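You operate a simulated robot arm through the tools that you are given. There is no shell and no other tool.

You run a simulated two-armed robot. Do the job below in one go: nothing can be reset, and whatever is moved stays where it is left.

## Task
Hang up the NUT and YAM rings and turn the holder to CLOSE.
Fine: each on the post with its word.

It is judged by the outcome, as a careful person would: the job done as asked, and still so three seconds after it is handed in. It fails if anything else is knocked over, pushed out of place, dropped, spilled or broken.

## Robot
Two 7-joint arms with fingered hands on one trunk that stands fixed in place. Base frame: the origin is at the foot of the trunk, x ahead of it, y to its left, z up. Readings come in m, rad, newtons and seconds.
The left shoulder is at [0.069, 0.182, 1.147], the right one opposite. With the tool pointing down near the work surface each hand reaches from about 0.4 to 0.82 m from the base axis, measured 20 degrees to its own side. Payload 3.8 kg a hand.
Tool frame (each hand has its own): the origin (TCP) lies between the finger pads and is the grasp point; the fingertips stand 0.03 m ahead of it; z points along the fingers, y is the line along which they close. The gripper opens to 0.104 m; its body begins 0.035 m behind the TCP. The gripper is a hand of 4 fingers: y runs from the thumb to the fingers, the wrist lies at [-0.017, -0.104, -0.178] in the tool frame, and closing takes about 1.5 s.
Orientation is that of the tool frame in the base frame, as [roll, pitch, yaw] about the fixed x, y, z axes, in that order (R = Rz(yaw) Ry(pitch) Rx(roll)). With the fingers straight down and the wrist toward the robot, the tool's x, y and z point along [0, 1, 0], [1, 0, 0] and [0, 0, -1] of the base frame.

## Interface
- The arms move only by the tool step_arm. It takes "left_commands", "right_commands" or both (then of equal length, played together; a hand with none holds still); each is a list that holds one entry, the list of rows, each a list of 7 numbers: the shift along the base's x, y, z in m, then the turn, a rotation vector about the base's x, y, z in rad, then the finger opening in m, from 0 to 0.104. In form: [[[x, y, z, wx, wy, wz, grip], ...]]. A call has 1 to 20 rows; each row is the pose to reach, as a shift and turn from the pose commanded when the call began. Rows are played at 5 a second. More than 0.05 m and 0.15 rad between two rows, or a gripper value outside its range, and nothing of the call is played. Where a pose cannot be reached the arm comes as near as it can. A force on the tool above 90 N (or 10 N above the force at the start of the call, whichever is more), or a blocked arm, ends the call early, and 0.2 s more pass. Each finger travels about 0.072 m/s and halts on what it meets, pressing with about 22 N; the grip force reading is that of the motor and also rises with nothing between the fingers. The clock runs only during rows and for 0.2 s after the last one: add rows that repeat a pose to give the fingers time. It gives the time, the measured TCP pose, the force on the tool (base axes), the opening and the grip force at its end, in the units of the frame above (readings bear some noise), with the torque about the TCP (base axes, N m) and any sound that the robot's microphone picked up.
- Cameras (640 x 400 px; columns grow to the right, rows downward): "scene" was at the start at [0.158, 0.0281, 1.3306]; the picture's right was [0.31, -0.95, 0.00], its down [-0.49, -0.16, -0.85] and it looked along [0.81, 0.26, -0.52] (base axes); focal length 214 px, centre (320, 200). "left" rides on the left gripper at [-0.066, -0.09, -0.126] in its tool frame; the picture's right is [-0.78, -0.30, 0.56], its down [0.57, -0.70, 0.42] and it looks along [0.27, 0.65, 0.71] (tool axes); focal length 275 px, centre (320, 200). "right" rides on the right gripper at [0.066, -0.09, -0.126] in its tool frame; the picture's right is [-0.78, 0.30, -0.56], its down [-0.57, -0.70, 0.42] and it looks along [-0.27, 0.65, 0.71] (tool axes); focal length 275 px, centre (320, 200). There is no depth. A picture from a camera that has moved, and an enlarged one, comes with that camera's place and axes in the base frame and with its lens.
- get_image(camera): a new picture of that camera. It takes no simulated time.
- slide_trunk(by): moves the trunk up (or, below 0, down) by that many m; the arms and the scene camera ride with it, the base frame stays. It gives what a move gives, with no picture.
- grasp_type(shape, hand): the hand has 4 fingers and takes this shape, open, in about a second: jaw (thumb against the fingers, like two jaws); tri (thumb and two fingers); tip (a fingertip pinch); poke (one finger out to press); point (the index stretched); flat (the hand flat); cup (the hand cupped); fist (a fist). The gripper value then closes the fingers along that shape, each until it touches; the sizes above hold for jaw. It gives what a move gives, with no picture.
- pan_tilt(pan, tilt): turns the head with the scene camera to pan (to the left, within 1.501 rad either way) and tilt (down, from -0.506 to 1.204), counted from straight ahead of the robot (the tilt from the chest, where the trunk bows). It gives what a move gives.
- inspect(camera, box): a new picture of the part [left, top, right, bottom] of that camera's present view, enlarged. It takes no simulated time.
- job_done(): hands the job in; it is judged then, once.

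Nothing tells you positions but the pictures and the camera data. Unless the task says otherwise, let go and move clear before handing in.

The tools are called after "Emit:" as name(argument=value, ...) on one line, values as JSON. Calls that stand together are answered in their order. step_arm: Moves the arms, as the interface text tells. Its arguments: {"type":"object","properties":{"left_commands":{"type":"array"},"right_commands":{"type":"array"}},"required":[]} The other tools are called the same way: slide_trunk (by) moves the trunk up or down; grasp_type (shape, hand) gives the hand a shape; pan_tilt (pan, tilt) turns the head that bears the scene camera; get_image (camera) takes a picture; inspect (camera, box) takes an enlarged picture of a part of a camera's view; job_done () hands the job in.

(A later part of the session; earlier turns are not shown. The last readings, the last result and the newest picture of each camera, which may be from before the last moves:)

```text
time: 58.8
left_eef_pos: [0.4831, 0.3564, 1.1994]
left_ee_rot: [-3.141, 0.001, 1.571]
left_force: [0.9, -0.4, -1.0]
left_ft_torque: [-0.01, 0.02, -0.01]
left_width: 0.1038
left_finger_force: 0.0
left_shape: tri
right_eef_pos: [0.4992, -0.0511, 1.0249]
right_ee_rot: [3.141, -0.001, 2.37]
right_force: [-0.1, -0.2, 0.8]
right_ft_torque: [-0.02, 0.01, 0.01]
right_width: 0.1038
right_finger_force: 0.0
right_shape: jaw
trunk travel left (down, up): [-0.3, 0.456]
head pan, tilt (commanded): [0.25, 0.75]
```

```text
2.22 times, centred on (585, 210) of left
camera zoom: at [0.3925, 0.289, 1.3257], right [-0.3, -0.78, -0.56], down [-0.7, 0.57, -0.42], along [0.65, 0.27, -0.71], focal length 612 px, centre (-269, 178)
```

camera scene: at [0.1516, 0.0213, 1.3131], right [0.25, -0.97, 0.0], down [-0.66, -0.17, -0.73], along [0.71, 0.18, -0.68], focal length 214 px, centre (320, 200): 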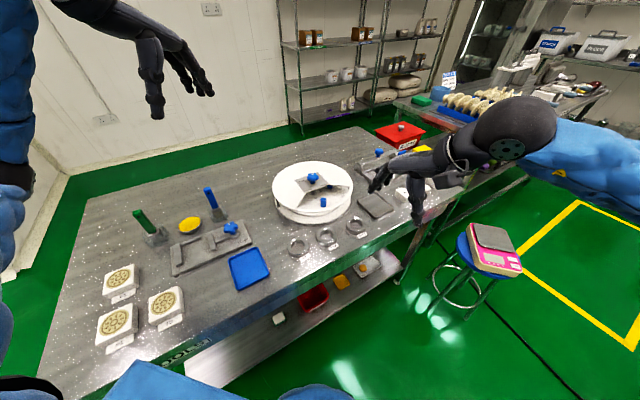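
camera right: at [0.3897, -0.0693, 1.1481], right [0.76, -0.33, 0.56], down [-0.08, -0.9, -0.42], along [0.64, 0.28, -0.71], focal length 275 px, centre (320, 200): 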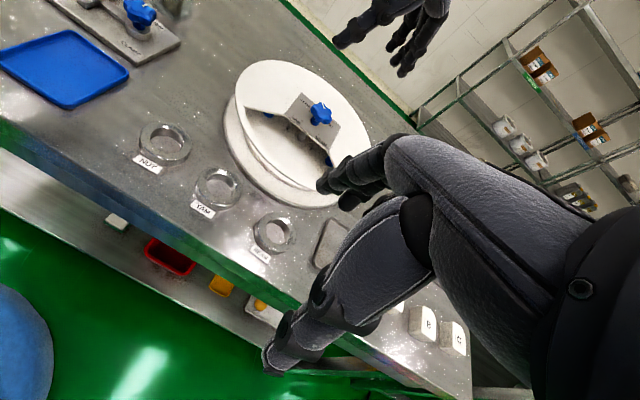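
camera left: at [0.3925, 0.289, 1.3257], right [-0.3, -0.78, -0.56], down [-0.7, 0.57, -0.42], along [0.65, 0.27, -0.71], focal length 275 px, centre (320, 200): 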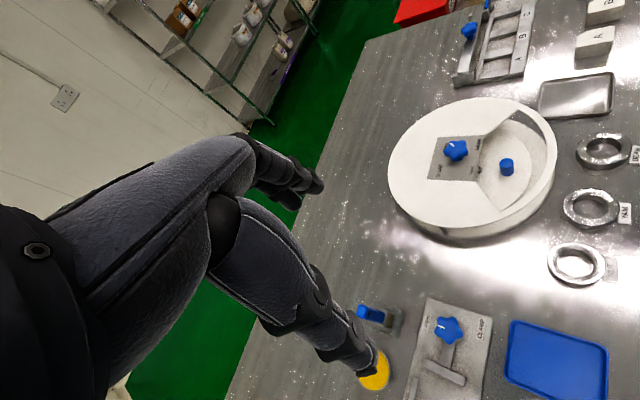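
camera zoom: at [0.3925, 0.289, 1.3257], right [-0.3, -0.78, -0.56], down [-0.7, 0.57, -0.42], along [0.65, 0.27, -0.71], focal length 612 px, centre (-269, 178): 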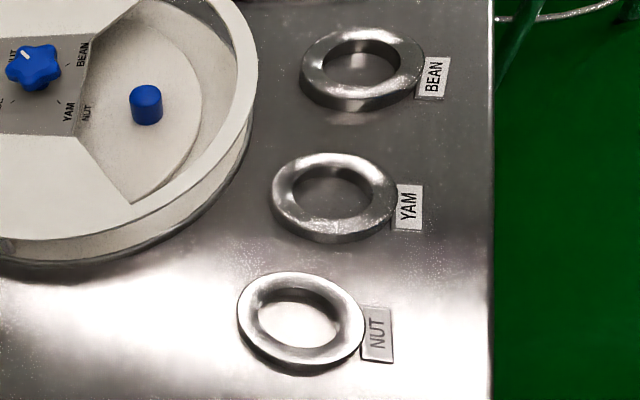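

The NUT ring's top centre is near (0.4725, 0.165, 0.819), about 60 mm outside, 38 mm hole and 15 mm tall, so the table is near z = 0.803. The YAM ring is close by, so I'll check how the three-finger shape looks partly closed before going down.

Emit:
step_arm(left_commands=[[[0, 0, 0, 0, 0, 0, 0.078], [0, 0, 0, 0, 0, 0, 0.078], [0, 0, 0, 0, 0, 0, 0.078]]])

Emit:
get_image(camera="left")

Emit:
inspect(camera="scene", box=[60, 0, 240, 130])

Emit:
step_arm(left_commands=[[[0, 0, 0, 0, 0, 0, 0.06], [0, 0, 0, 0, 0, 0, 0.06], [0, 0, 0, 0, 0, 0, 0.06]]])

Emit:
inspect(camera="scene", box=[60, 0, 240, 130])

Emit:
inspect(camera="left", box=[220, 100, 420, 390])

```text
time: 59.6
left_eef_pos: [0.4832, 0.3563, 1.2007]
left_ee_rot: [3.141, 0.001, 1.572]
left_force: [0.2, 0.1, -0.2]
left_ft_torque: [0.01, 0.0, -0.01]
left_width: 0.0782
left_finger_force: 0.2
left_shape: tri
right_eef_pos: [0.5001, -0.0493, 1.0232]
right_ee_rot: [3.139, 0.001, 2.371]
right_force: [-1.2, -0.1, -0.2]
right_ft_torque: [0.0, 0.01, -0.01]
right_width: 0.1038
right_finger_force: 0.1
right_shape: jaw
trunk travel left (down, up): [-0.3, 0.456]
head pan, tilt (commanded): [0.25, 0.75]
```

```text
taken
camera left: at [0.3923, 0.2891, 1.3258], right [-0.3, -0.78, -0.56], down [-0.7, 0.57, -0.42], along [0.65, 0.27, -0.71], focal length 275 px, centre (320, 200)
```

left: 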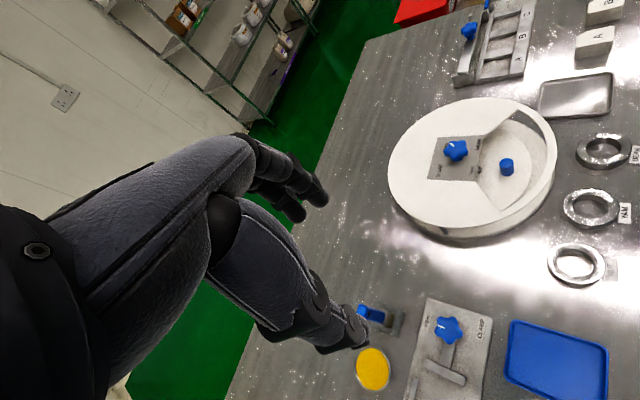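

```text
3.08 times, centred on (150, 65) of scene
camera zoom: at [0.1528, 0.0209, 1.3129], right [0.25, -0.97, 0.0], down [-0.66, -0.17, -0.73], along [0.71, 0.18, -0.68], focal length 660 px, centre (843, 615)
```

zoom: 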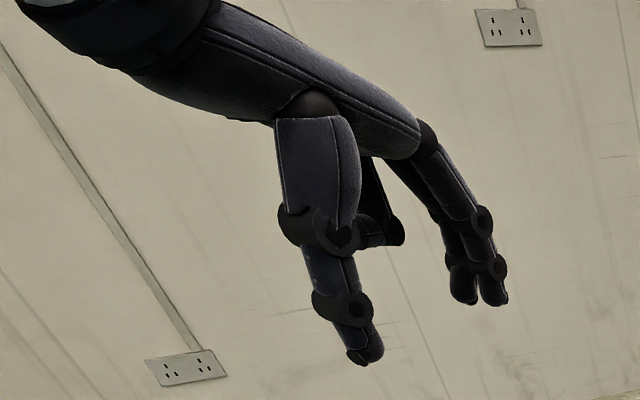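

```text
time: 60.4
left_eef_pos: [0.4821, 0.3559, 1.2001]
left_ee_rot: [-3.141, 0.002, 1.572]
left_force: [0.5, -0.2, -0.6]
left_ft_torque: [0.03, -0.02, 0.01]
left_width: 0.0603
left_finger_force: 0.1
left_shape: tri
right_eef_pos: [0.5012, -0.0503, 1.0257]
right_ee_rot: [3.141, -0.002, 2.371]
right_force: [0.2, -0.2, 0.4]
right_ft_torque: [0.01, -0.04, -0.03]
right_width: 0.1039
right_finger_force: 0.2
right_shape: jaw
trunk travel left (down, up): [-0.3, 0.456]
head pan, tilt (commanded): [0.25, 0.75]
```

```text
3.08 times, centred on (150, 65) of scene
camera zoom: at [0.1528, 0.0209, 1.3129], right [0.25, -0.97, 0.0], down [-0.66, -0.17, -0.73], along [0.71, 0.18, -0.68], focal length 660 px, centre (843, 615)
```

zoom: 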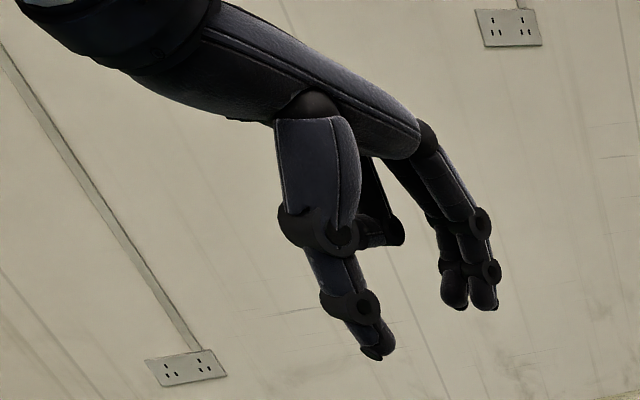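

```text
1.38 times, centred on (320, 245) of left
camera zoom: at [0.3923, 0.2891, 1.3258], right [-0.3, -0.78, -0.56], down [-0.7, 0.57, -0.42], along [0.65, 0.27, -0.71], focal length 380 px, centre (320, 138)
```

zoom: 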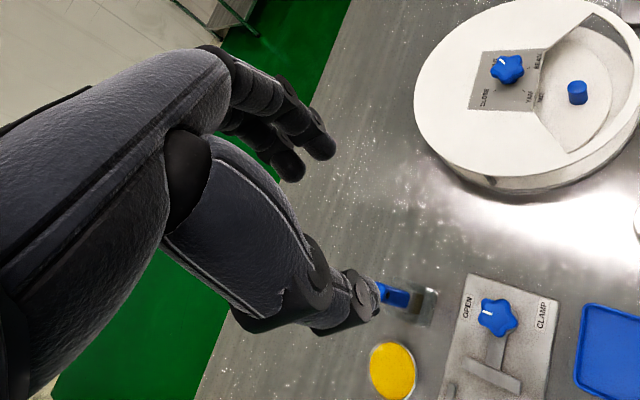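

The tri grip matches the stated sizes: thumb at one side, two fingers at the other, tips about 30 mm ahead of the TCP. I'll take the left hand over the NUT ring, with the fingers set clear of the YAM ring and the label, and stop above it to check.

Emit:
step_arm(left_commands=[[[-0.0015, -0.028, -0.036, 0, 0, -0.04, 0.085], [-0.003, -0.056, -0.071, 0, 0, -0.08, 0.085], [-0.0045, -0.083, -0.107, 0, 0, -0.12, 0.085], [-0.006, -0.111, -0.143, 0, 0, -0.16, 0.085], [-0.0075, -0.139, -0.179, 0, 0, -0.2, 0.085], [-0.009, -0.167, -0.214, 0, 0, -0.24, 0.085], [-0.0108, -0.1945, -0.25, 0, 0, -0.27, 0.085], [-0.0108, -0.1945, -0.29, 0, 0, -0.27, 0.085]]])

Emit:
get_image(camera="left")

Emit:
inspect(camera="scene", box=[240, 170, 380, 290])

Emit:
inspect(camera="right", box=[80, 60, 260, 220])

```text
time: 62.2
left_eef_pos: [0.4721, 0.1617, 0.9096]
left_ee_rot: [3.14, 0.0, 1.3]
left_force: [0.4, 0.0, 0.5]
left_ft_torque: [0.01, 0.03, -0.04]
left_width: 0.0849
left_finger_force: 0.0
left_shape: tri
right_eef_pos: [0.5008, -0.0508, 1.0254]
right_ee_rot: [-3.141, 0.001, 2.371]
right_force: [-0.3, -0.2, 0.0]
right_ft_torque: [0.01, -0.03, -0.02]
right_width: 0.1039
right_finger_force: 0.0
right_shape: jaw
trunk travel left (down, up): [-0.3, 0.456]
head pan, tilt (commanded): [0.25, 0.75]
```

```text
taken
camera left: at [0.3672, 0.1216, 1.0356], right [-0.49, -0.67, -0.56], down [-0.52, 0.74, -0.43], along [0.7, 0.08, -0.71], focal length 275 px, centre (320, 200)
```

left: 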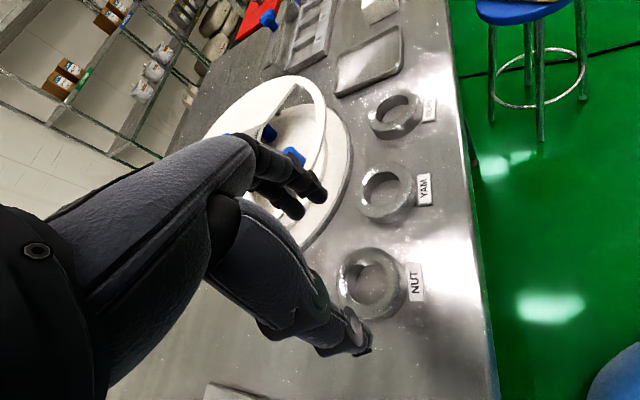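

```text
3.33 times, centred on (310, 230) of scene
camera zoom: at [0.1527, 0.0213, 1.3129], right [0.25, -0.97, 0.0], down [-0.66, -0.17, -0.73], along [0.71, 0.18, -0.68], focal length 715 px, centre (353, 100)
```

zoom: 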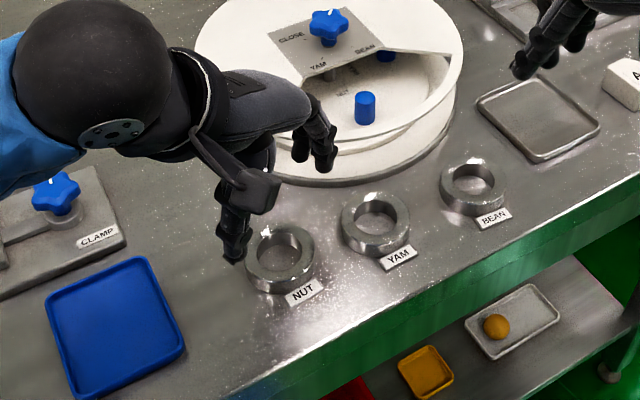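

```text
2.50 times, centred on (170, 140) of right
camera zoom: at [0.389, -0.0684, 1.1485], right [0.76, -0.33, 0.56], down [-0.08, -0.9, -0.42], along [0.64, 0.28, -0.71], focal length 688 px, centre (695, 350)
```

zoom: 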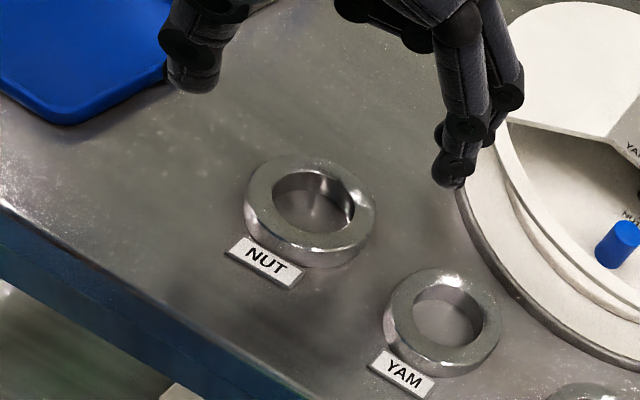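

The fingers straddle the NUT ring with room on all sides. I'll go down to just above the table and check again before closing.

Emit:
step_arm(left_commands=[[[0, 0.001, -0.03, 0, 0, 0, 0.085], [0, 0.001, -0.055, 0, 0, 0, 0.085], [0, 0.001, -0.0705, 0, 0, 0, 0.085]]])

Emit:
inspect(camera="left", box=[240, 130, 480, 380])

Emit:
inspect(camera="scene", box=[260, 200, 360, 280])

Emit:
inspect(camera="right", box=[80, 60, 260, 220])

```text
time: 63.0
left_eef_pos: [0.4736, 0.1644, 0.8387]
left_ee_rot: [3.14, -0.001, 1.301]
left_force: [0.6, -0.9, 0.0]
left_ft_torque: [-0.01, 0.0, 0.0]
left_width: 0.0848
left_finger_force: 0.0
left_shape: tri
right_eef_pos: [0.499, -0.05, 1.0244]
right_ee_rot: [3.141, 0.0, 2.371]
right_force: [0.0, 0.1, -0.2]
right_ft_torque: [-0.03, -0.01, 0.03]
right_width: 0.1039
right_finger_force: 0.0
right_shape: jaw
trunk travel left (down, up): [-0.3, 0.456]
head pan, tilt (commanded): [0.25, 0.75]
```

```text
1.60 times, centred on (360, 255) of left
camera zoom: at [0.3686, 0.1237, 0.9648], right [-0.49, -0.67, -0.56], down [-0.52, 0.74, -0.43], along [0.7, 0.08, -0.71], focal length 440 px, centre (256, 112)
```

zoom: 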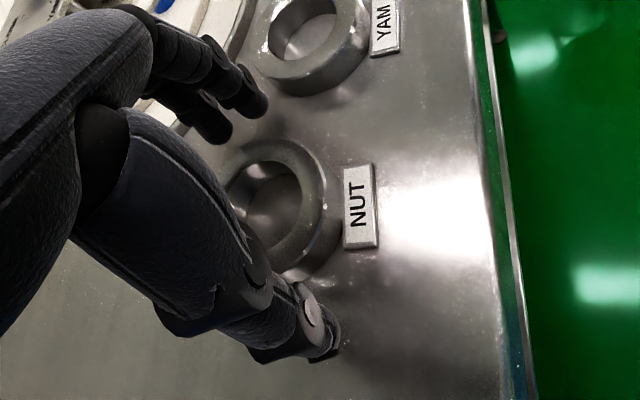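

```text
5.00 times, centred on (310, 240) of scene
camera zoom: at [0.1528, 0.021, 1.3129], right [0.25, -0.97, 0.0], down [-0.66, -0.17, -0.73], along [0.71, 0.18, -0.68], focal length 1072 px, centre (370, 0)
```

zoom: 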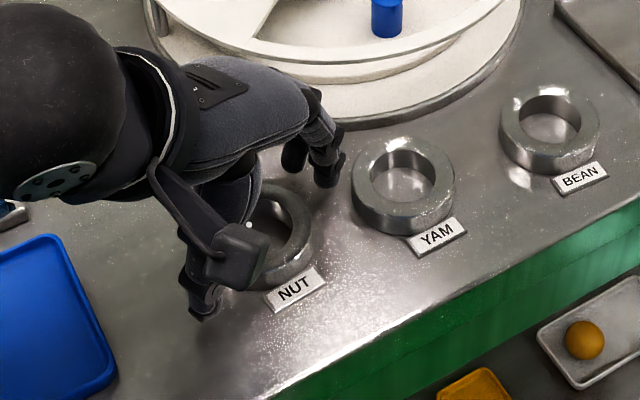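

```text
2.50 times, centred on (170, 140) of right
camera zoom: at [0.389, -0.0687, 1.1485], right [0.76, -0.33, 0.56], down [-0.08, -0.9, -0.42], along [0.64, 0.28, -0.71], focal length 688 px, centre (695, 350)
```

zoom: 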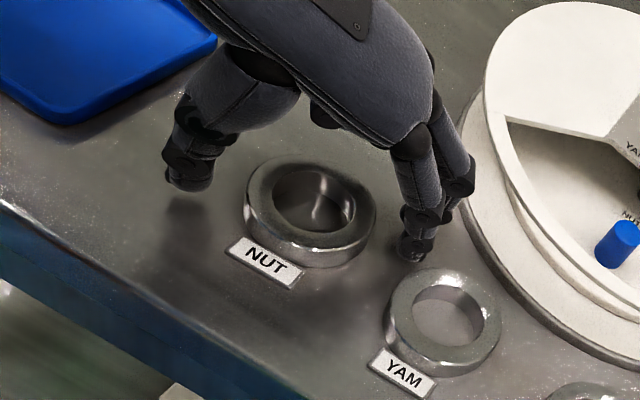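

The tips are beside the ring with clear space to the YAM ring and the label. Closing on the NUT ring.

Emit:
step_arm(left_commands=[[[0, 0, 0, 0, 0, 0, 0.07], [0, 0, 0, 0, 0, 0, 0.055], [0, 0, 0, 0, 0, 0, 0.04], [0, 0, 0, 0, 0, 0, 0.04], [0, 0, 0, 0, 0, 0, 0.04]]])

Emit:
inspect(camera="left", box=[240, 130, 480, 380])

Emit:
inspect(camera="right", box=[80, 60, 260, 220])

```text
time: 64.2
left_eef_pos: [0.4735, 0.1642, 0.8387]
left_ee_rot: [-3.141, -0.001, 1.299]
left_force: [0.5, 1.0, 0.0]
left_ft_torque: [-0.02, 0.01, 0.04]
left_width: 0.0504
left_finger_force: 22.0
left_shape: tri
right_eef_pos: [0.5012, -0.0507, 1.0237]
right_ee_rot: [3.14, 0.001, 2.371]
right_force: [-0.6, -0.4, -0.3]
right_ft_torque: [0.01, 0.02, -0.01]
right_width: 0.104
right_finger_force: 0.0
right_shape: jaw
trunk travel left (down, up): [-0.3, 0.456]
head pan, tilt (commanded): [0.25, 0.75]
```

```text
1.60 times, centred on (360, 255) of left
camera zoom: at [0.3687, 0.1237, 0.9648], right [-0.49, -0.67, -0.56], down [-0.52, 0.74, -0.42], along [0.7, 0.08, -0.71], focal length 440 px, centre (256, 112)
```

zoom: 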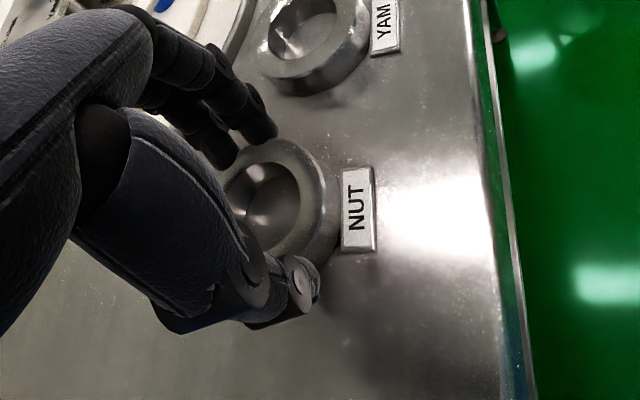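

```text
2.50 times, centred on (170, 140) of right
camera zoom: at [0.3891, -0.0687, 1.1484], right [0.76, -0.33, 0.56], down [-0.08, -0.9, -0.42], along [0.64, 0.28, -0.71], focal length 688 px, centre (695, 350)
```

zoom: 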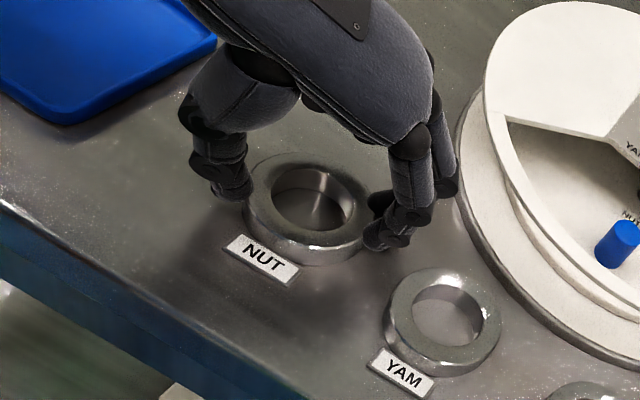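

Gripped. I'll lift a little and see whether the ring comes up cleanly and what the label does.

Emit:
step_arm(left_commands=[[[0, 0, 0.01, 0, 0, 0, 0.04], [0, 0, 0.025, 0, 0, 0, 0.04], [0, 0, 0.04, 0, 0, 0, 0.04], [0, 0, 0.04, 0, 0, 0, 0.04]]])

Emit:
inspect(camera="left", box=[240, 130, 480, 380])

Emit:
inspect(camera="right", box=[80, 60, 260, 220])

Emit:
inspect(camera="scene", box=[260, 200, 360, 280])

```text
time: 65.2
left_eef_pos: [0.4721, 0.1642, 0.8793]
left_ee_rot: [-3.14, 0.0, 1.3]
left_force: [0.6, -0.2, -1.2]
left_ft_torque: [-0.01, 0.05, 0.01]
left_width: 0.0501
left_finger_force: 22.1
left_shape: tri
right_eef_pos: [0.5005, -0.05, 1.0236]
right_ee_rot: [3.142, 0.0, 2.37]
right_force: [0.5, 0.5, 0.5]
right_ft_torque: [-0.01, -0.01, -0.04]
right_width: 0.1038
right_finger_force: 0.1
right_shape: jaw
trunk travel left (down, up): [-0.3, 0.456]
head pan, tilt (commanded): [0.25, 0.75]
```

```text
1.60 times, centred on (360, 255) of left
camera zoom: at [0.3672, 0.1244, 1.0053], right [-0.49, -0.67, -0.56], down [-0.52, 0.74, -0.42], along [0.7, 0.08, -0.71], focal length 440 px, centre (256, 112)
```

zoom: 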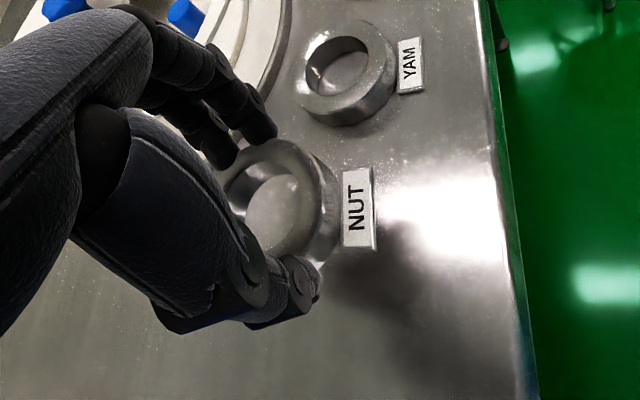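

```text
2.50 times, centred on (170, 140) of right
camera zoom: at [0.3892, -0.0687, 1.1484], right [0.76, -0.33, 0.56], down [-0.08, -0.9, -0.42], along [0.64, 0.28, -0.71], focal length 688 px, centre (695, 350)
```

zoom: 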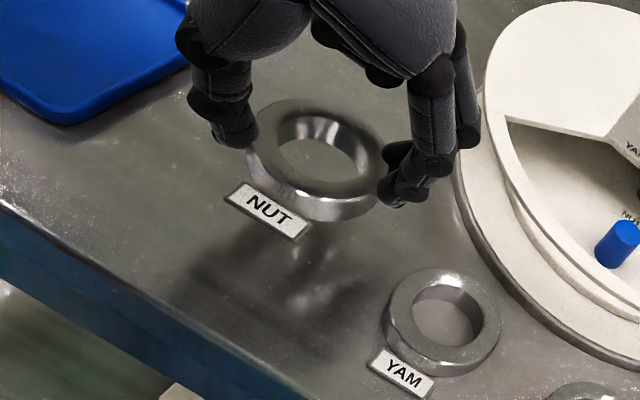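

```text
5.00 times, centred on (310, 240) of scene
camera zoom: at [0.1529, 0.021, 1.3128], right [0.25, -0.97, 0.0], down [-0.66, -0.17, -0.73], along [0.71, 0.18, -0.68], focal length 1072 px, centre (370, 0)
```

zoom: 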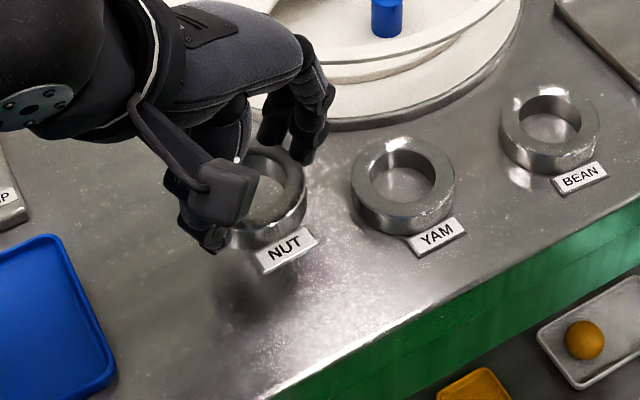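

The label is fixed to the ring and lifts with it. I'll carry the ring high over the drum to a spot above the NUT post, turning the hand a little so the fingers fit the window, and look before lowering.

Emit:
step_arm(left_commands=[[[0, 0, 0.036, 0, 0, 0, 0.04], [0, 0, 0.071, 0, 0, 0, 0.04], [0.034, -0.007, 0.071, 0, 0, -0.07, 0.04], [0.068, -0.014, 0.071, 0, 0, -0.14, 0.04], [0.102, -0.021, 0.071, 0, 0, -0.21, 0.04], [0.136, -0.028, 0.071, 0, 0, -0.28, 0.04], [0.17, -0.0348, 0.071, 0, 0, -0.35, 0.04], [0.17, -0.0348, 0.071, 0, 0, -0.35, 0.04]]])

Emit:
get_image(camera="left")

Emit:
inspect(camera="right", box=[200, 20, 400, 180])

Emit:
inspect(camera="scene", box=[260, 140, 370, 240])

```text
time: 67.0
left_eef_pos: [0.6416, 0.1297, 0.9491]
left_ee_rot: [3.141, -0.001, 0.95]
left_force: [0.7, 0.1, -0.8]
left_ft_torque: [0.02, 0.03, -0.01]
left_width: 0.0501
left_finger_force: 22.5
left_shape: tri
right_eef_pos: [0.4999, -0.05, 1.0241]
right_ee_rot: [-3.141, -0.001, 2.371]
right_force: [0.0, 0.9, -0.9]
right_ft_torque: [0.01, 0.01, -0.06]
right_width: 0.1038
right_finger_force: 0.0
right_shape: jaw
trunk travel left (down, up): [-0.3, 0.456]
head pan, tilt (commanded): [0.25, 0.75]
```

```text
taken
camera left: at [0.5291, 0.1273, 1.0752], right [-0.69, -0.46, -0.56], down [-0.24, 0.87, -0.42], along [0.68, -0.16, -0.71], focal length 275 px, centre (320, 200)
```

left: 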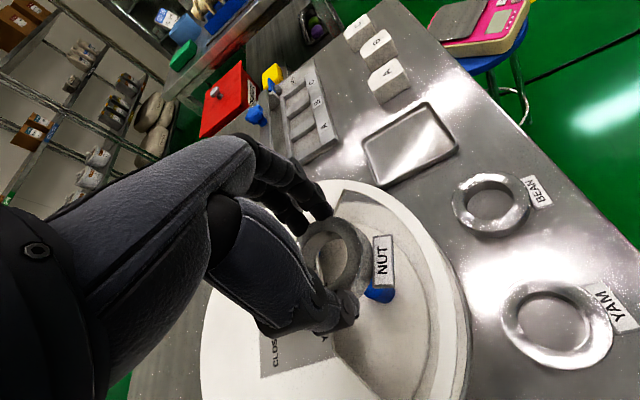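

```text
2.50 times, centred on (300, 100) of right
camera zoom: at [0.3889, -0.0686, 1.1486], right [0.76, -0.33, 0.56], down [-0.08, -0.9, -0.42], along [0.64, 0.28, -0.71], focal length 688 px, centre (370, 450)
```

zoom: 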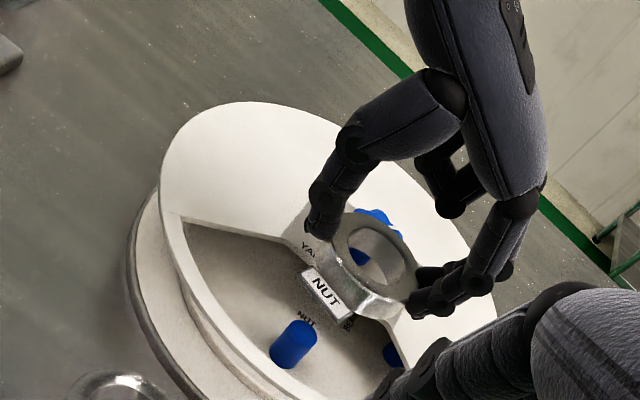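

```text
4.00 times, centred on (315, 190) of scene
camera zoom: at [0.1526, 0.0211, 1.3129], right [0.25, -0.97, 0.0], down [-0.66, -0.17, -0.73], along [0.71, 0.18, -0.68], focal length 858 px, centre (340, 240)
```

zoom: 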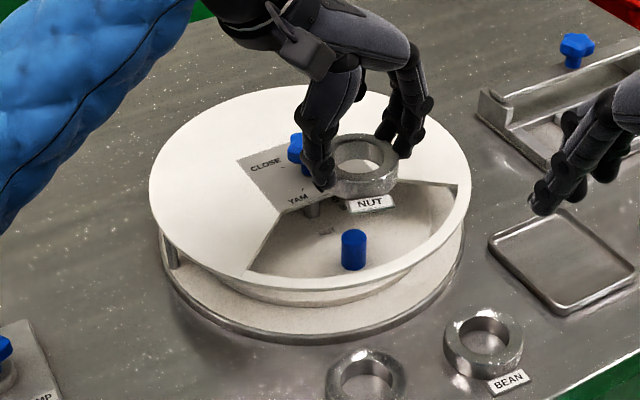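

The ring's hole is nearly over the post; I'll shift it about 4 mm and lower to just above the lid level, then check the alignment.

Emit:
step_arm(left_commands=[[[0.001, 0.004, 0, 0, 0, 0, 0.04], [0.001, 0.004, -0.02, 0, 0, 0, 0.04], [0.001, 0.004, -0.04, 0, 0, 0, 0.04], [0.001, 0.004, -0.04, 0, 0, 0, 0.04]]])

Emit:
inspect(camera="right", box=[240, 50, 360, 150])

Emit:
inspect(camera="scene", box=[280, 150, 360, 220])

Emit:
inspect(camera="left", box=[240, 160, 460, 380])

```text
time: 68.0
left_eef_pos: [0.6416, 0.1355, 0.9095]
left_ee_rot: [-3.141, 0.0, 0.951]
left_force: [0.4, -0.3, -1.6]
left_ft_torque: [0.02, 0.02, 0.03]
left_width: 0.0503
left_finger_force: 21.7
left_shape: tri
right_eef_pos: [0.4992, -0.0509, 1.0253]
right_ee_rot: [-3.141, 0.001, 2.368]
right_force: [0.4, 0.2, -0.7]
right_ft_torque: [-0.03, 0.0, -0.02]
right_width: 0.1036
right_finger_force: 0.1
right_shape: jaw
trunk travel left (down, up): [-0.3, 0.456]
head pan, tilt (commanded): [0.25, 0.75]
```

```text
4.00 times, centred on (300, 100) of right
camera zoom: at [0.3892, -0.0688, 1.1484], right [0.76, -0.33, 0.56], down [-0.08, -0.9, -0.42], along [0.64, 0.28, -0.71], focal length 1101 px, centre (400, 600)
```

zoom: 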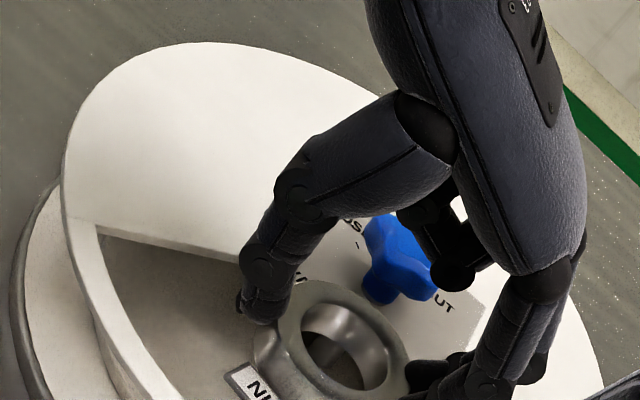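

```text
5.71 times, centred on (320, 185) of scene
camera zoom: at [0.153, 0.0208, 1.3129], right [0.25, -0.97, 0.0], down [-0.66, -0.17, -0.73], along [0.71, 0.18, -0.68], focal length 1226 px, centre (320, 286)
```

zoom: 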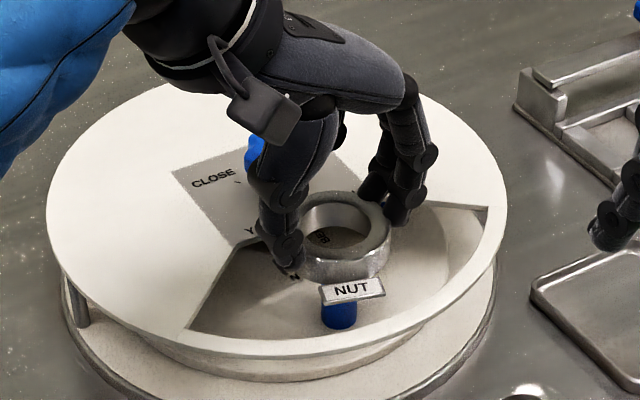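

```text
1.82 times, centred on (350, 270) of left
camera zoom: at [0.5298, 0.1321, 1.0349], right [-0.69, -0.46, -0.56], down [-0.24, 0.87, -0.42], along [0.68, -0.16, -0.71], focal length 500 px, centre (266, 73)
```

zoom: 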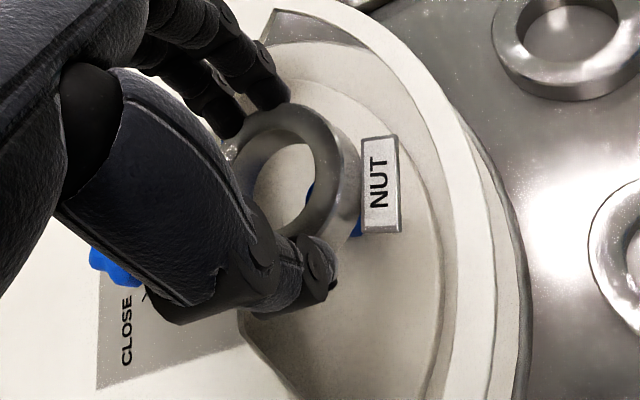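

The folded fingers would come down close to the knob at this heading. I'll turn the hand another 20° about the ring, which moves them clear of the knob, and recheck.

Emit:
step_arm(left_commands=[[[0, 0, 0.01, 0, 0, -0.09, 0.04], [0, 0, 0.01, 0, 0, -0.18, 0.04], [0, 0, 0.01, 0, 0, -0.27, 0.04], [0, 0, 0.01, 0, 0, -0.35, 0.04], [0, 0, 0.0, 0, 0, -0.35, 0.04]]])

Emit:
inspect(camera="right", box=[230, 50, 370, 170])

Emit:
inspect(camera="scene", box=[280, 150, 360, 220])

Emit:
inspect(camera="left", box=[240, 160, 460, 380])

```text
time: 69.2
left_eef_pos: [0.6416, 0.1342, 0.9113]
left_ee_rot: [3.14, 0.0, 0.6]
left_force: [0.1, 0.3, -2.0]
left_ft_torque: [0.04, -0.01, -0.01]
left_width: 0.05
left_finger_force: 22.1
left_shape: tri
right_eef_pos: [0.4995, -0.0496, 1.0238]
right_ee_rot: [-3.141, 0.001, 2.37]
right_force: [0.4, -0.1, -1.0]
right_ft_torque: [0.02, -0.02, 0.03]
right_width: 0.1039
right_finger_force: 0.1
right_shape: jaw
trunk travel left (down, up): [-0.3, 0.456]
head pan, tilt (commanded): [0.25, 0.75]
```

```text
3.33 times, centred on (300, 110) of right
camera zoom: at [0.3893, -0.0687, 1.1484], right [0.76, -0.33, 0.56], down [-0.08, -0.9, -0.42], along [0.64, 0.28, -0.71], focal length 918 px, centre (387, 500)
```

zoom: 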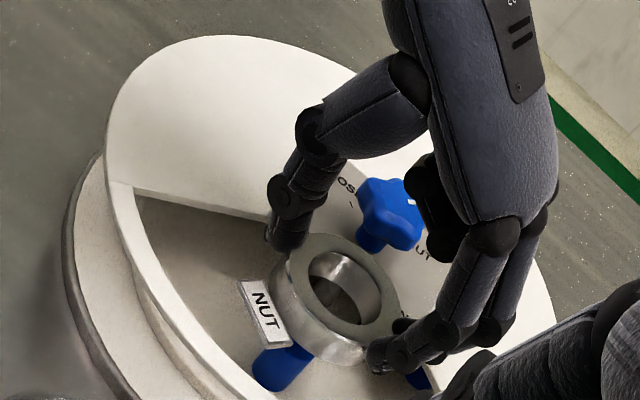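

```text
5.71 times, centred on (320, 185) of scene
camera zoom: at [0.1531, 0.021, 1.3128], right [0.25, -0.97, 0.0], down [-0.66, -0.17, -0.73], along [0.71, 0.18, -0.68], focal length 1226 px, centre (320, 286)
```

zoom: 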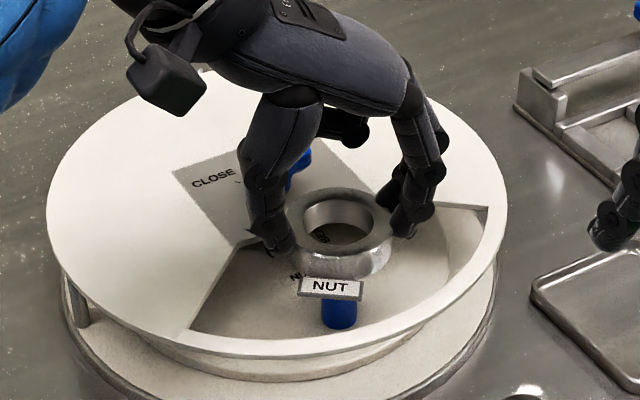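

```text
1.82 times, centred on (350, 270) of left
camera zoom: at [0.5364, 0.1705, 1.0368], right [-0.81, -0.19, -0.56], down [0.08, 0.9, -0.42], along [0.58, -0.39, -0.71], focal length 500 px, centre (266, 73)
```

zoom: 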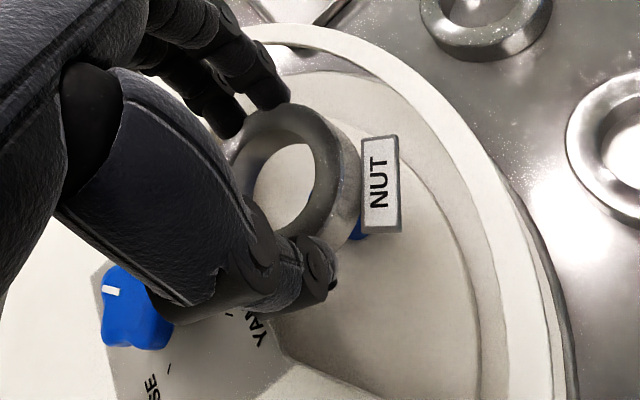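

The ring is over the post within about 4 mm, the folded fingers now clear the knob, and the tag fits the window. Lowering the ring onto the post.

Emit:
step_arm(left_commands=[[[0.0015, 0, -0.015, 0, 0, 0, 0.04], [0.0015, 0, -0.03, 0, 0, 0, 0.04], [0.0015, 0, -0.0435, 0, 0, 0, 0.04], [0.0015, 0, -0.0435, 0, 0, 0, 0.04]]])

Emit:
inspect(camera="right", box=[230, 50, 370, 170])

Emit:
inspect(camera="scene", box=[280, 150, 360, 220])

Emit:
inspect(camera="left", box=[240, 160, 460, 380])

```text
time: 70.2
left_eef_pos: [0.6437, 0.1341, 0.867]
left_ee_rot: [3.141, -0.002, 0.601]
left_force: [0.9, -0.2, -1.8]
left_ft_torque: [0.01, 0.03, -0.01]
left_width: 0.0504
left_finger_force: 21.9
left_shape: tri
right_eef_pos: [0.5011, -0.0495, 1.0245]
right_ee_rot: [3.14, -0.001, 2.37]
right_force: [-0.5, 0.5, 0.0]
right_ft_torque: [-0.01, 0.03, -0.02]
right_width: 0.1039
right_finger_force: 0.1
right_shape: jaw
trunk travel left (down, up): [-0.3, 0.456]
head pan, tilt (commanded): [0.25, 0.75]
```

```text
3.33 times, centred on (300, 110) of right
camera zoom: at [0.3891, -0.0688, 1.1485], right [0.76, -0.33, 0.56], down [-0.08, -0.9, -0.42], along [0.64, 0.28, -0.71], focal length 918 px, centre (387, 500)
```

zoom: 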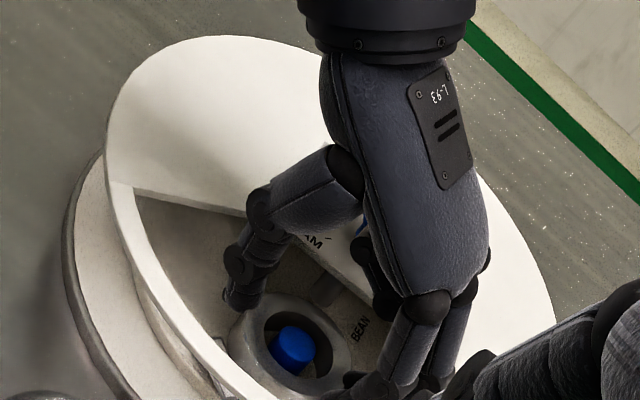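

```text
5.71 times, centred on (320, 185) of scene
camera zoom: at [0.1529, 0.0209, 1.3129], right [0.25, -0.97, 0.0], down [-0.66, -0.17, -0.73], along [0.71, 0.18, -0.68], focal length 1226 px, centre (320, 286)
```

zoom: 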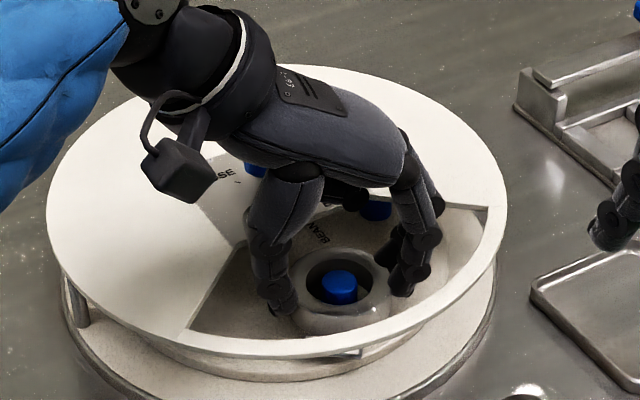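

```text
1.82 times, centred on (350, 270) of left
camera zoom: at [0.5372, 0.1695, 0.9924], right [-0.81, -0.19, -0.56], down [0.08, 0.9, -0.42], along [0.59, -0.39, -0.71], focal length 500 px, centre (266, 73)
```

zoom: 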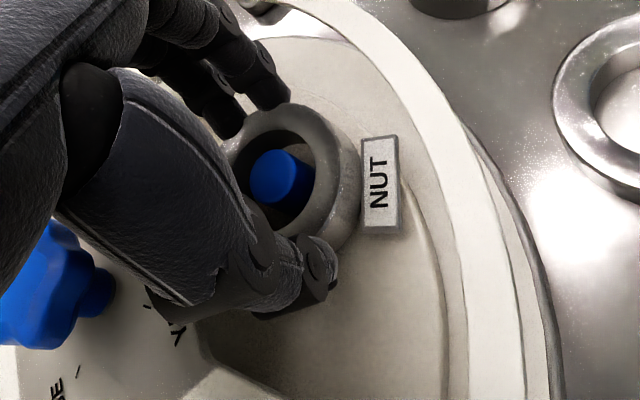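

The post top is inside the ring's hole. I'll lower a few millimetres more, open just enough to let go, and rise straight up.

Emit:
step_arm(left_commands=[[[0.0, 0, -0.006, 0, 0, 0, 0.04], [0.0, 0, -0.006, 0, 0, 0, 0.055], [0.0, 0, -0.006, 0, 0, 0, 0.066], [0.0, 0, -0.006, 0, 0, 0, 0.07], [0.0, 0, -0.006, 0, 0, 0, 0.07], [0.0, 0, -0.006, 0, 0, 0, 0.07]]])

Emit:
inspect(camera="left", box=[240, 160, 460, 380])

Emit:
inspect(camera="scene", box=[280, 150, 360, 220])

```text
time: 71.6
left_eef_pos: [0.644, 0.1337, 0.8603]
left_ee_rot: [-3.141, -0.001, 0.599]
left_force: [-0.2, -0.8, 0.5]
left_ft_torque: [0.02, 0.01, -0.02]
left_width: 0.0695
left_finger_force: 0.0
left_shape: tri
right_eef_pos: [0.5012, -0.0502, 1.0248]
right_ee_rot: [3.142, 0.001, 2.371]
right_force: [-0.5, -0.3, 0.0]
right_ft_torque: [-0.01, 0.0, -0.02]
right_width: 0.104
right_finger_force: 0.0
right_shape: jaw
trunk travel left (down, up): [-0.3, 0.456]
head pan, tilt (commanded): [0.25, 0.75]
```

```text
1.82 times, centred on (350, 270) of left
camera zoom: at [0.5379, 0.1694, 0.9863], right [-0.81, -0.19, -0.56], down [0.08, 0.9, -0.42], along [0.59, -0.39, -0.71], focal length 500 px, centre (266, 73)
```

zoom: 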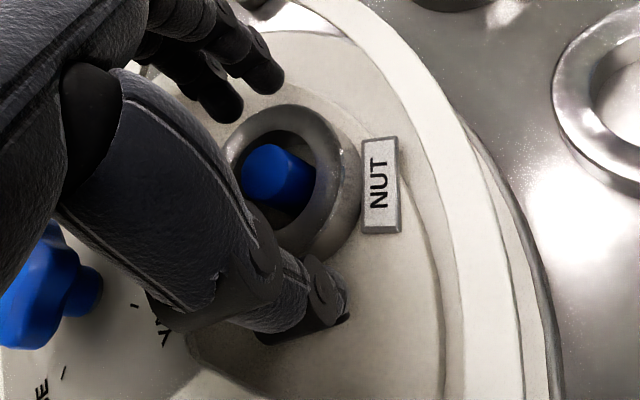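

```text
5.71 times, centred on (320, 185) of scene
camera zoom: at [0.1528, 0.0209, 1.3129], right [0.25, -0.97, 0.0], down [-0.66, -0.17, -0.73], along [0.71, 0.18, -0.68], focal length 1226 px, centre (320, 286)
```

zoom: 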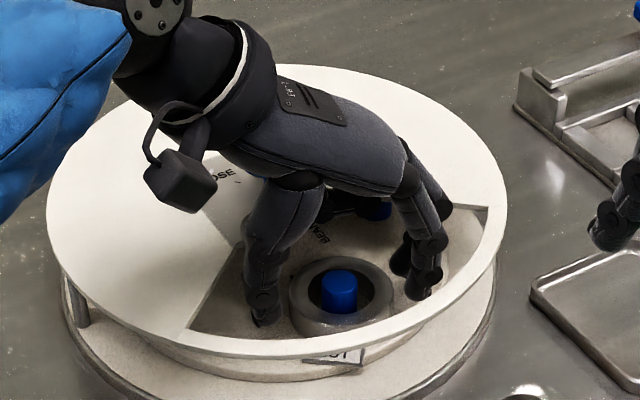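

The ring has settled around its post. I'll rise straight up, move over the knob and set the hand back to the jaw shape.

Emit:
step_arm(left_commands=[[[0, 0, 0.02, 0, 0, 0, 0.07], [0, 0, 0.05, 0, 0, 0, 0.07], [0, 0, 0.09, 0, 0, 0, 0.07], [0, 0, 0.13, 0, 0, 0, 0.07], [0.01, 0.01, 0.165, 0, 0, 0, 0.07], [0.03, 0.03, 0.17, 0, 0, 0, 0.09], [0.05, 0.05, 0.17, 0, 0, 0, 0.104]]])

Emit:
grasp_type(hand="left", shape="jaw")

Emit:
inspect(camera="right", box=[220, 40, 380, 180])

Emit:
inspect(camera="scene", box=[265, 145, 365, 235])

Emit:
get_image(camera="left")

```text
time: 73.2
left_eef_pos: [0.6951, 0.1849, 1.0302]
left_ee_rot: [3.142, 0.0, 0.601]
left_force: [-0.7, -0.9, 0.1]
left_ft_torque: [-0.03, 0.01, 0.0]
left_width: 0.1036
left_finger_force: 0.1
left_shape: tri
right_eef_pos: [0.5001, -0.0506, 1.0251]
right_ee_rot: [3.14, 0.0, 2.371]
right_force: [0.1, 0.5, -1.0]
right_ft_torque: [-0.02, 0.01, -0.03]
right_width: 0.1037
right_finger_force: 0.1
right_shape: jaw
trunk travel left (down, up): [-0.3, 0.456]
head pan, tilt (commanded): [0.25, 0.75]
```

```text
time: 74.1
left_eef_pos: [0.6944, 0.1833, 1.0315]
left_ee_rot: [3.141, 0.002, 0.6]
left_force: [0.3, -0.5, 0.0]
left_ft_torque: [0.0, 0.02, 0.01]
left_width: 0.1035
left_finger_force: 0.1
left_shape: jaw
right_eef_pos: [0.5, -0.0509, 1.0238]
right_ee_rot: [-3.14, 0.0, 2.369]
right_force: [0.4, 0.4, -0.2]
right_ft_torque: [0.0, 0.01, -0.01]
right_width: 0.1037
right_finger_force: 0.1
right_shape: jaw
trunk travel left (down, up): [-0.3, 0.456]
head pan, tilt (commanded): [0.25, 0.75]
```

```text
2.86 times, centred on (300, 110) of right
camera zoom: at [0.3891, -0.0688, 1.1485], right [0.76, -0.33, 0.56], down [-0.08, -0.9, -0.42], along [0.64, 0.28, -0.71], focal length 786 px, centre (377, 457)
```

zoom: 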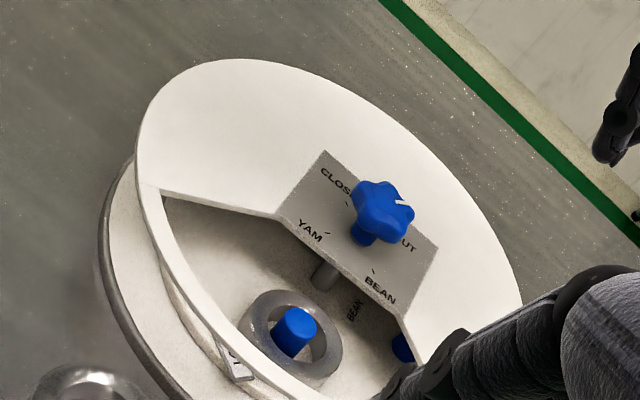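

```text
4.44 times, centred on (315, 190) of scene
camera zoom: at [0.1529, 0.0209, 1.3129], right [0.25, -0.97, 0.0], down [-0.66, -0.17, -0.73], along [0.71, 0.18, -0.68], focal length 953 px, centre (342, 244)
```

zoom: 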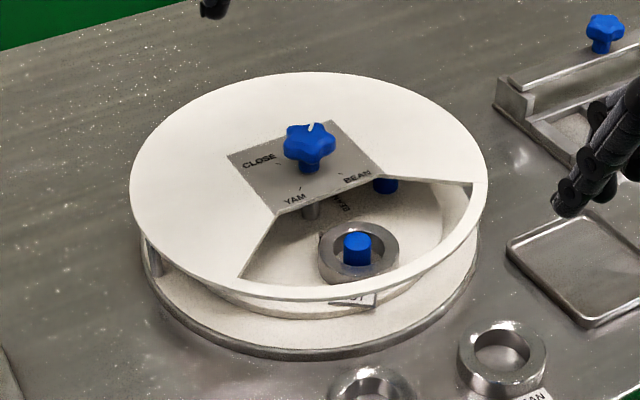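

```text
taken
camera left: at [0.5894, 0.2198, 1.1572], right [-0.81, -0.19, -0.56], down [0.08, 0.9, -0.42], along [0.58, -0.39, -0.71], focal length 275 px, centre (320, 200)
```

left: 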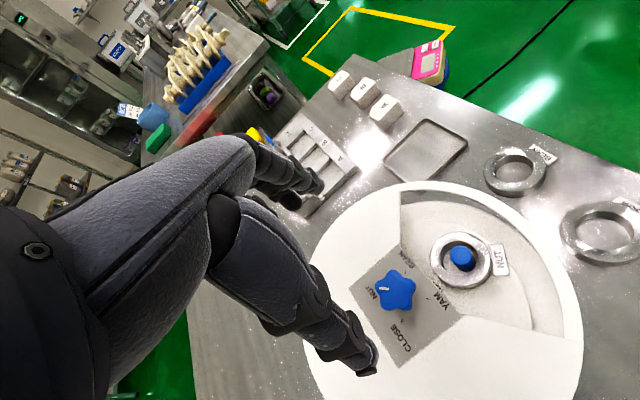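

The NUT ring is on the NUT post, lying flat. Now I'll turn the knob counter-clockwise from NUT through CLOSE to YAM in a few strokes; first lower and grip.

Emit:
step_arm(left_commands=[[[0, 0.0005, -0.035, 0, 0, 0, 0.104], [0, 0.0005, -0.07, 0, 0, 0, 0.104], [0, 0.0005, -0.1, 0, 0, 0, 0.104], [0, 0.0005, -0.1225, 0, 0, 0, 0.104], [0, 0.0005, -0.1225, 0, 0, 0, 0.06], [0, 0.0005, -0.1225, 0, 0, 0, 0.03], [0, 0.0005, -0.1225, 0, 0, 0, 0.02], [0, 0.0005, -0.1225, 0, 0, 0, 0.02], [0, 0.0005, -0.1225, 0, 0, 0, 0.02]]])

Emit:
step_arm(left_commands=[[[0, 0, 0, 0, 0, 0.11, 0.02], [0, 0, 0, 0, 0, 0.22, 0.02], [0, 0, 0, 0, 0, 0.33, 0.02], [0, 0, 0, 0, 0, 0.44, 0.02], [0, 0, 0, 0, 0, 0.55, 0.02], [0, 0, 0, 0, 0, 0.66, 0.02], [0, 0, 0, 0, 0, 0.77, 0.02], [0, 0, 0, 0, 0, 0.88, 0.02], [0, 0, 0, 0, 0, 1.0, 0.02], [0, 0, 0, 0, 0, 1.12, 0.02], [0, 0, 0, 0, 0, 1.25, 0.02], [0, 0, 0, 0, 0, 1.25, 0.02]]])

Emit:
inspect(camera="right", box=[220, 40, 380, 180])

Emit:
inspect(camera="scene", box=[265, 145, 365, 235])

```text
time: 76.1
left_eef_pos: [0.6938, 0.1836, 0.9078]
left_ee_rot: [-3.14, 0.0, 0.6]
left_force: [-2.7, 1.5, -0.9]
left_ft_torque: [0.04, 0.03, 0.01]
left_width: 0.0298
left_finger_force: 22.2
left_shape: jaw
right_eef_pos: [0.5004, -0.0493, 1.0253]
right_ee_rot: [-3.141, -0.001, 2.369]
right_force: [-0.3, 0.0, 0.0]
right_ft_torque: [-0.02, 0.01, -0.01]
right_width: 0.1039
right_finger_force: 0.2
right_shape: jaw
trunk travel left (down, up): [-0.3, 0.456]
head pan, tilt (commanded): [0.25, 0.75]
```

```text
time: 78.7
left_eef_pos: [0.6938, 0.185, 0.9081]
left_ee_rot: [3.141, -0.001, 1.853]
left_force: [-8.3, -0.2, -0.5]
left_ft_torque: [-0.01, 0.16, -0.02]
left_width: 0.0289
left_finger_force: 22.2
left_shape: jaw
right_eef_pos: [0.4992, -0.0497, 1.0249]
right_ee_rot: [3.141, 0.0, 2.372]
right_force: [0.7, 0.5, 0.5]
right_ft_torque: [0.0, 0.04, -0.03]
right_width: 0.104
right_finger_force: 0.1
right_shape: jaw
trunk travel left (down, up): [-0.3, 0.456]
head pan, tilt (commanded): [0.25, 0.75]
```

```text
2.86 times, centred on (300, 110) of right
camera zoom: at [0.3883, -0.0688, 1.1487], right [0.76, -0.33, 0.56], down [-0.08, -0.9, -0.42], along [0.64, 0.28, -0.71], focal length 786 px, centre (377, 457)
```

zoom: 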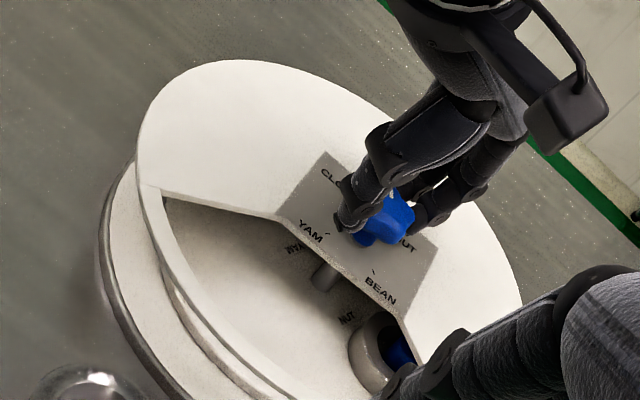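

```text
4.44 times, centred on (315, 190) of scene
camera zoom: at [0.152, 0.0209, 1.313], right [0.25, -0.97, 0.0], down [-0.66, -0.17, -0.73], along [0.71, 0.18, -0.68], focal length 953 px, centre (342, 244)
```

zoom: 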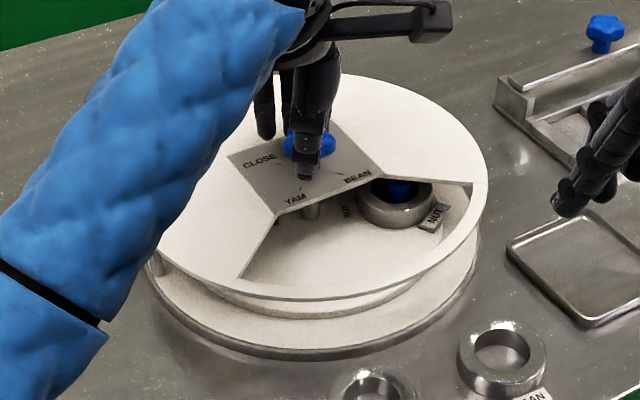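

The stroke moved the carousel about 70°. I'll release, rise over the knob, swing the wrist back and come down for the next stroke.

Emit:
step_arm(left_commands=[[[0, 0, 0, 0, 0, 0, 0.06], [0, 0, 0, 0, 0, 0, 0.104], [0, 0, 0, 0, 0, 0, 0.104], [0, 0, 0, 0, 0, 0, 0.104], [0, 0, 0.03, 0, 0, 0, 0.104], [0, 0, 0.06, 0, 0, 0, 0.104], [0, 0, 0.065, 0, 0, -0.14, 0.104], [0, 0, 0.065, 0, 0, -0.28, 0.104], [0, 0, 0.065, 0, 0, -0.42, 0.104], [0, 0, 0.065, 0, 0, -0.56, 0.104], [0, 0, 0.065, 0, 0, -0.7, 0.104], [0, 0, 0.065, 0, 0, -0.84, 0.104], [0, 0, 0.065, 0, 0, -0.98, 0.104], [0, 0, 0.065, 0, 0, -1.12, 0.104], [0, 0, 0.065, 0, 0, -1.25, 0.104], [0, 0, 0.065, 0, 0, -1.25, 0.104]]])

Emit:
inspect(camera="left", box=[300, 180, 540, 380])

Emit:
inspect(camera="right", box=[220, 40, 380, 180])

```text
time: 82.1
left_eef_pos: [0.6951, 0.1835, 0.972]
left_ee_rot: [3.141, 0.001, 0.599]
left_force: [-0.1, 0.3, 0.5]
left_ft_torque: [0.0, 0.04, 0.04]
left_width: 0.1039
left_finger_force: 0.1
left_shape: jaw
right_eef_pos: [0.5003, -0.0505, 1.0249]
right_ee_rot: [3.14, 0.0, 2.371]
right_force: [0.6, 0.2, 0.1]
right_ft_torque: [0.0, -0.02, 0.01]
right_width: 0.1035
right_finger_force: 0.0
right_shape: jaw
trunk travel left (down, up): [-0.3, 0.456]
head pan, tilt (commanded): [0.25, 0.75]
```

```text
2.00 times, centred on (420, 280) of left
camera zoom: at [0.5886, 0.2205, 1.0986], right [-0.81, -0.19, -0.56], down [0.08, 0.9, -0.42], along [0.58, -0.39, -0.71], focal length 551 px, centre (120, 40)
```

zoom: 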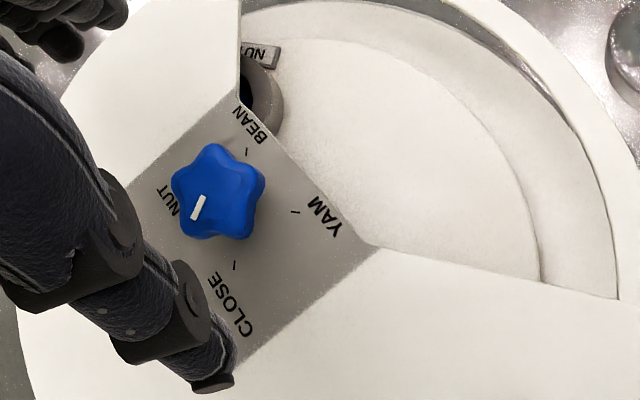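

```text
2.86 times, centred on (300, 110) of right
camera zoom: at [0.3891, -0.0688, 1.1485], right [0.76, -0.33, 0.56], down [-0.08, -0.9, -0.42], along [0.64, 0.28, -0.71], focal length 786 px, centre (377, 457)
```

zoom: 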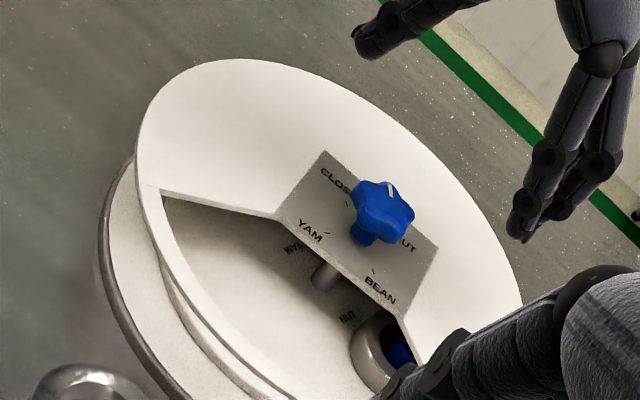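

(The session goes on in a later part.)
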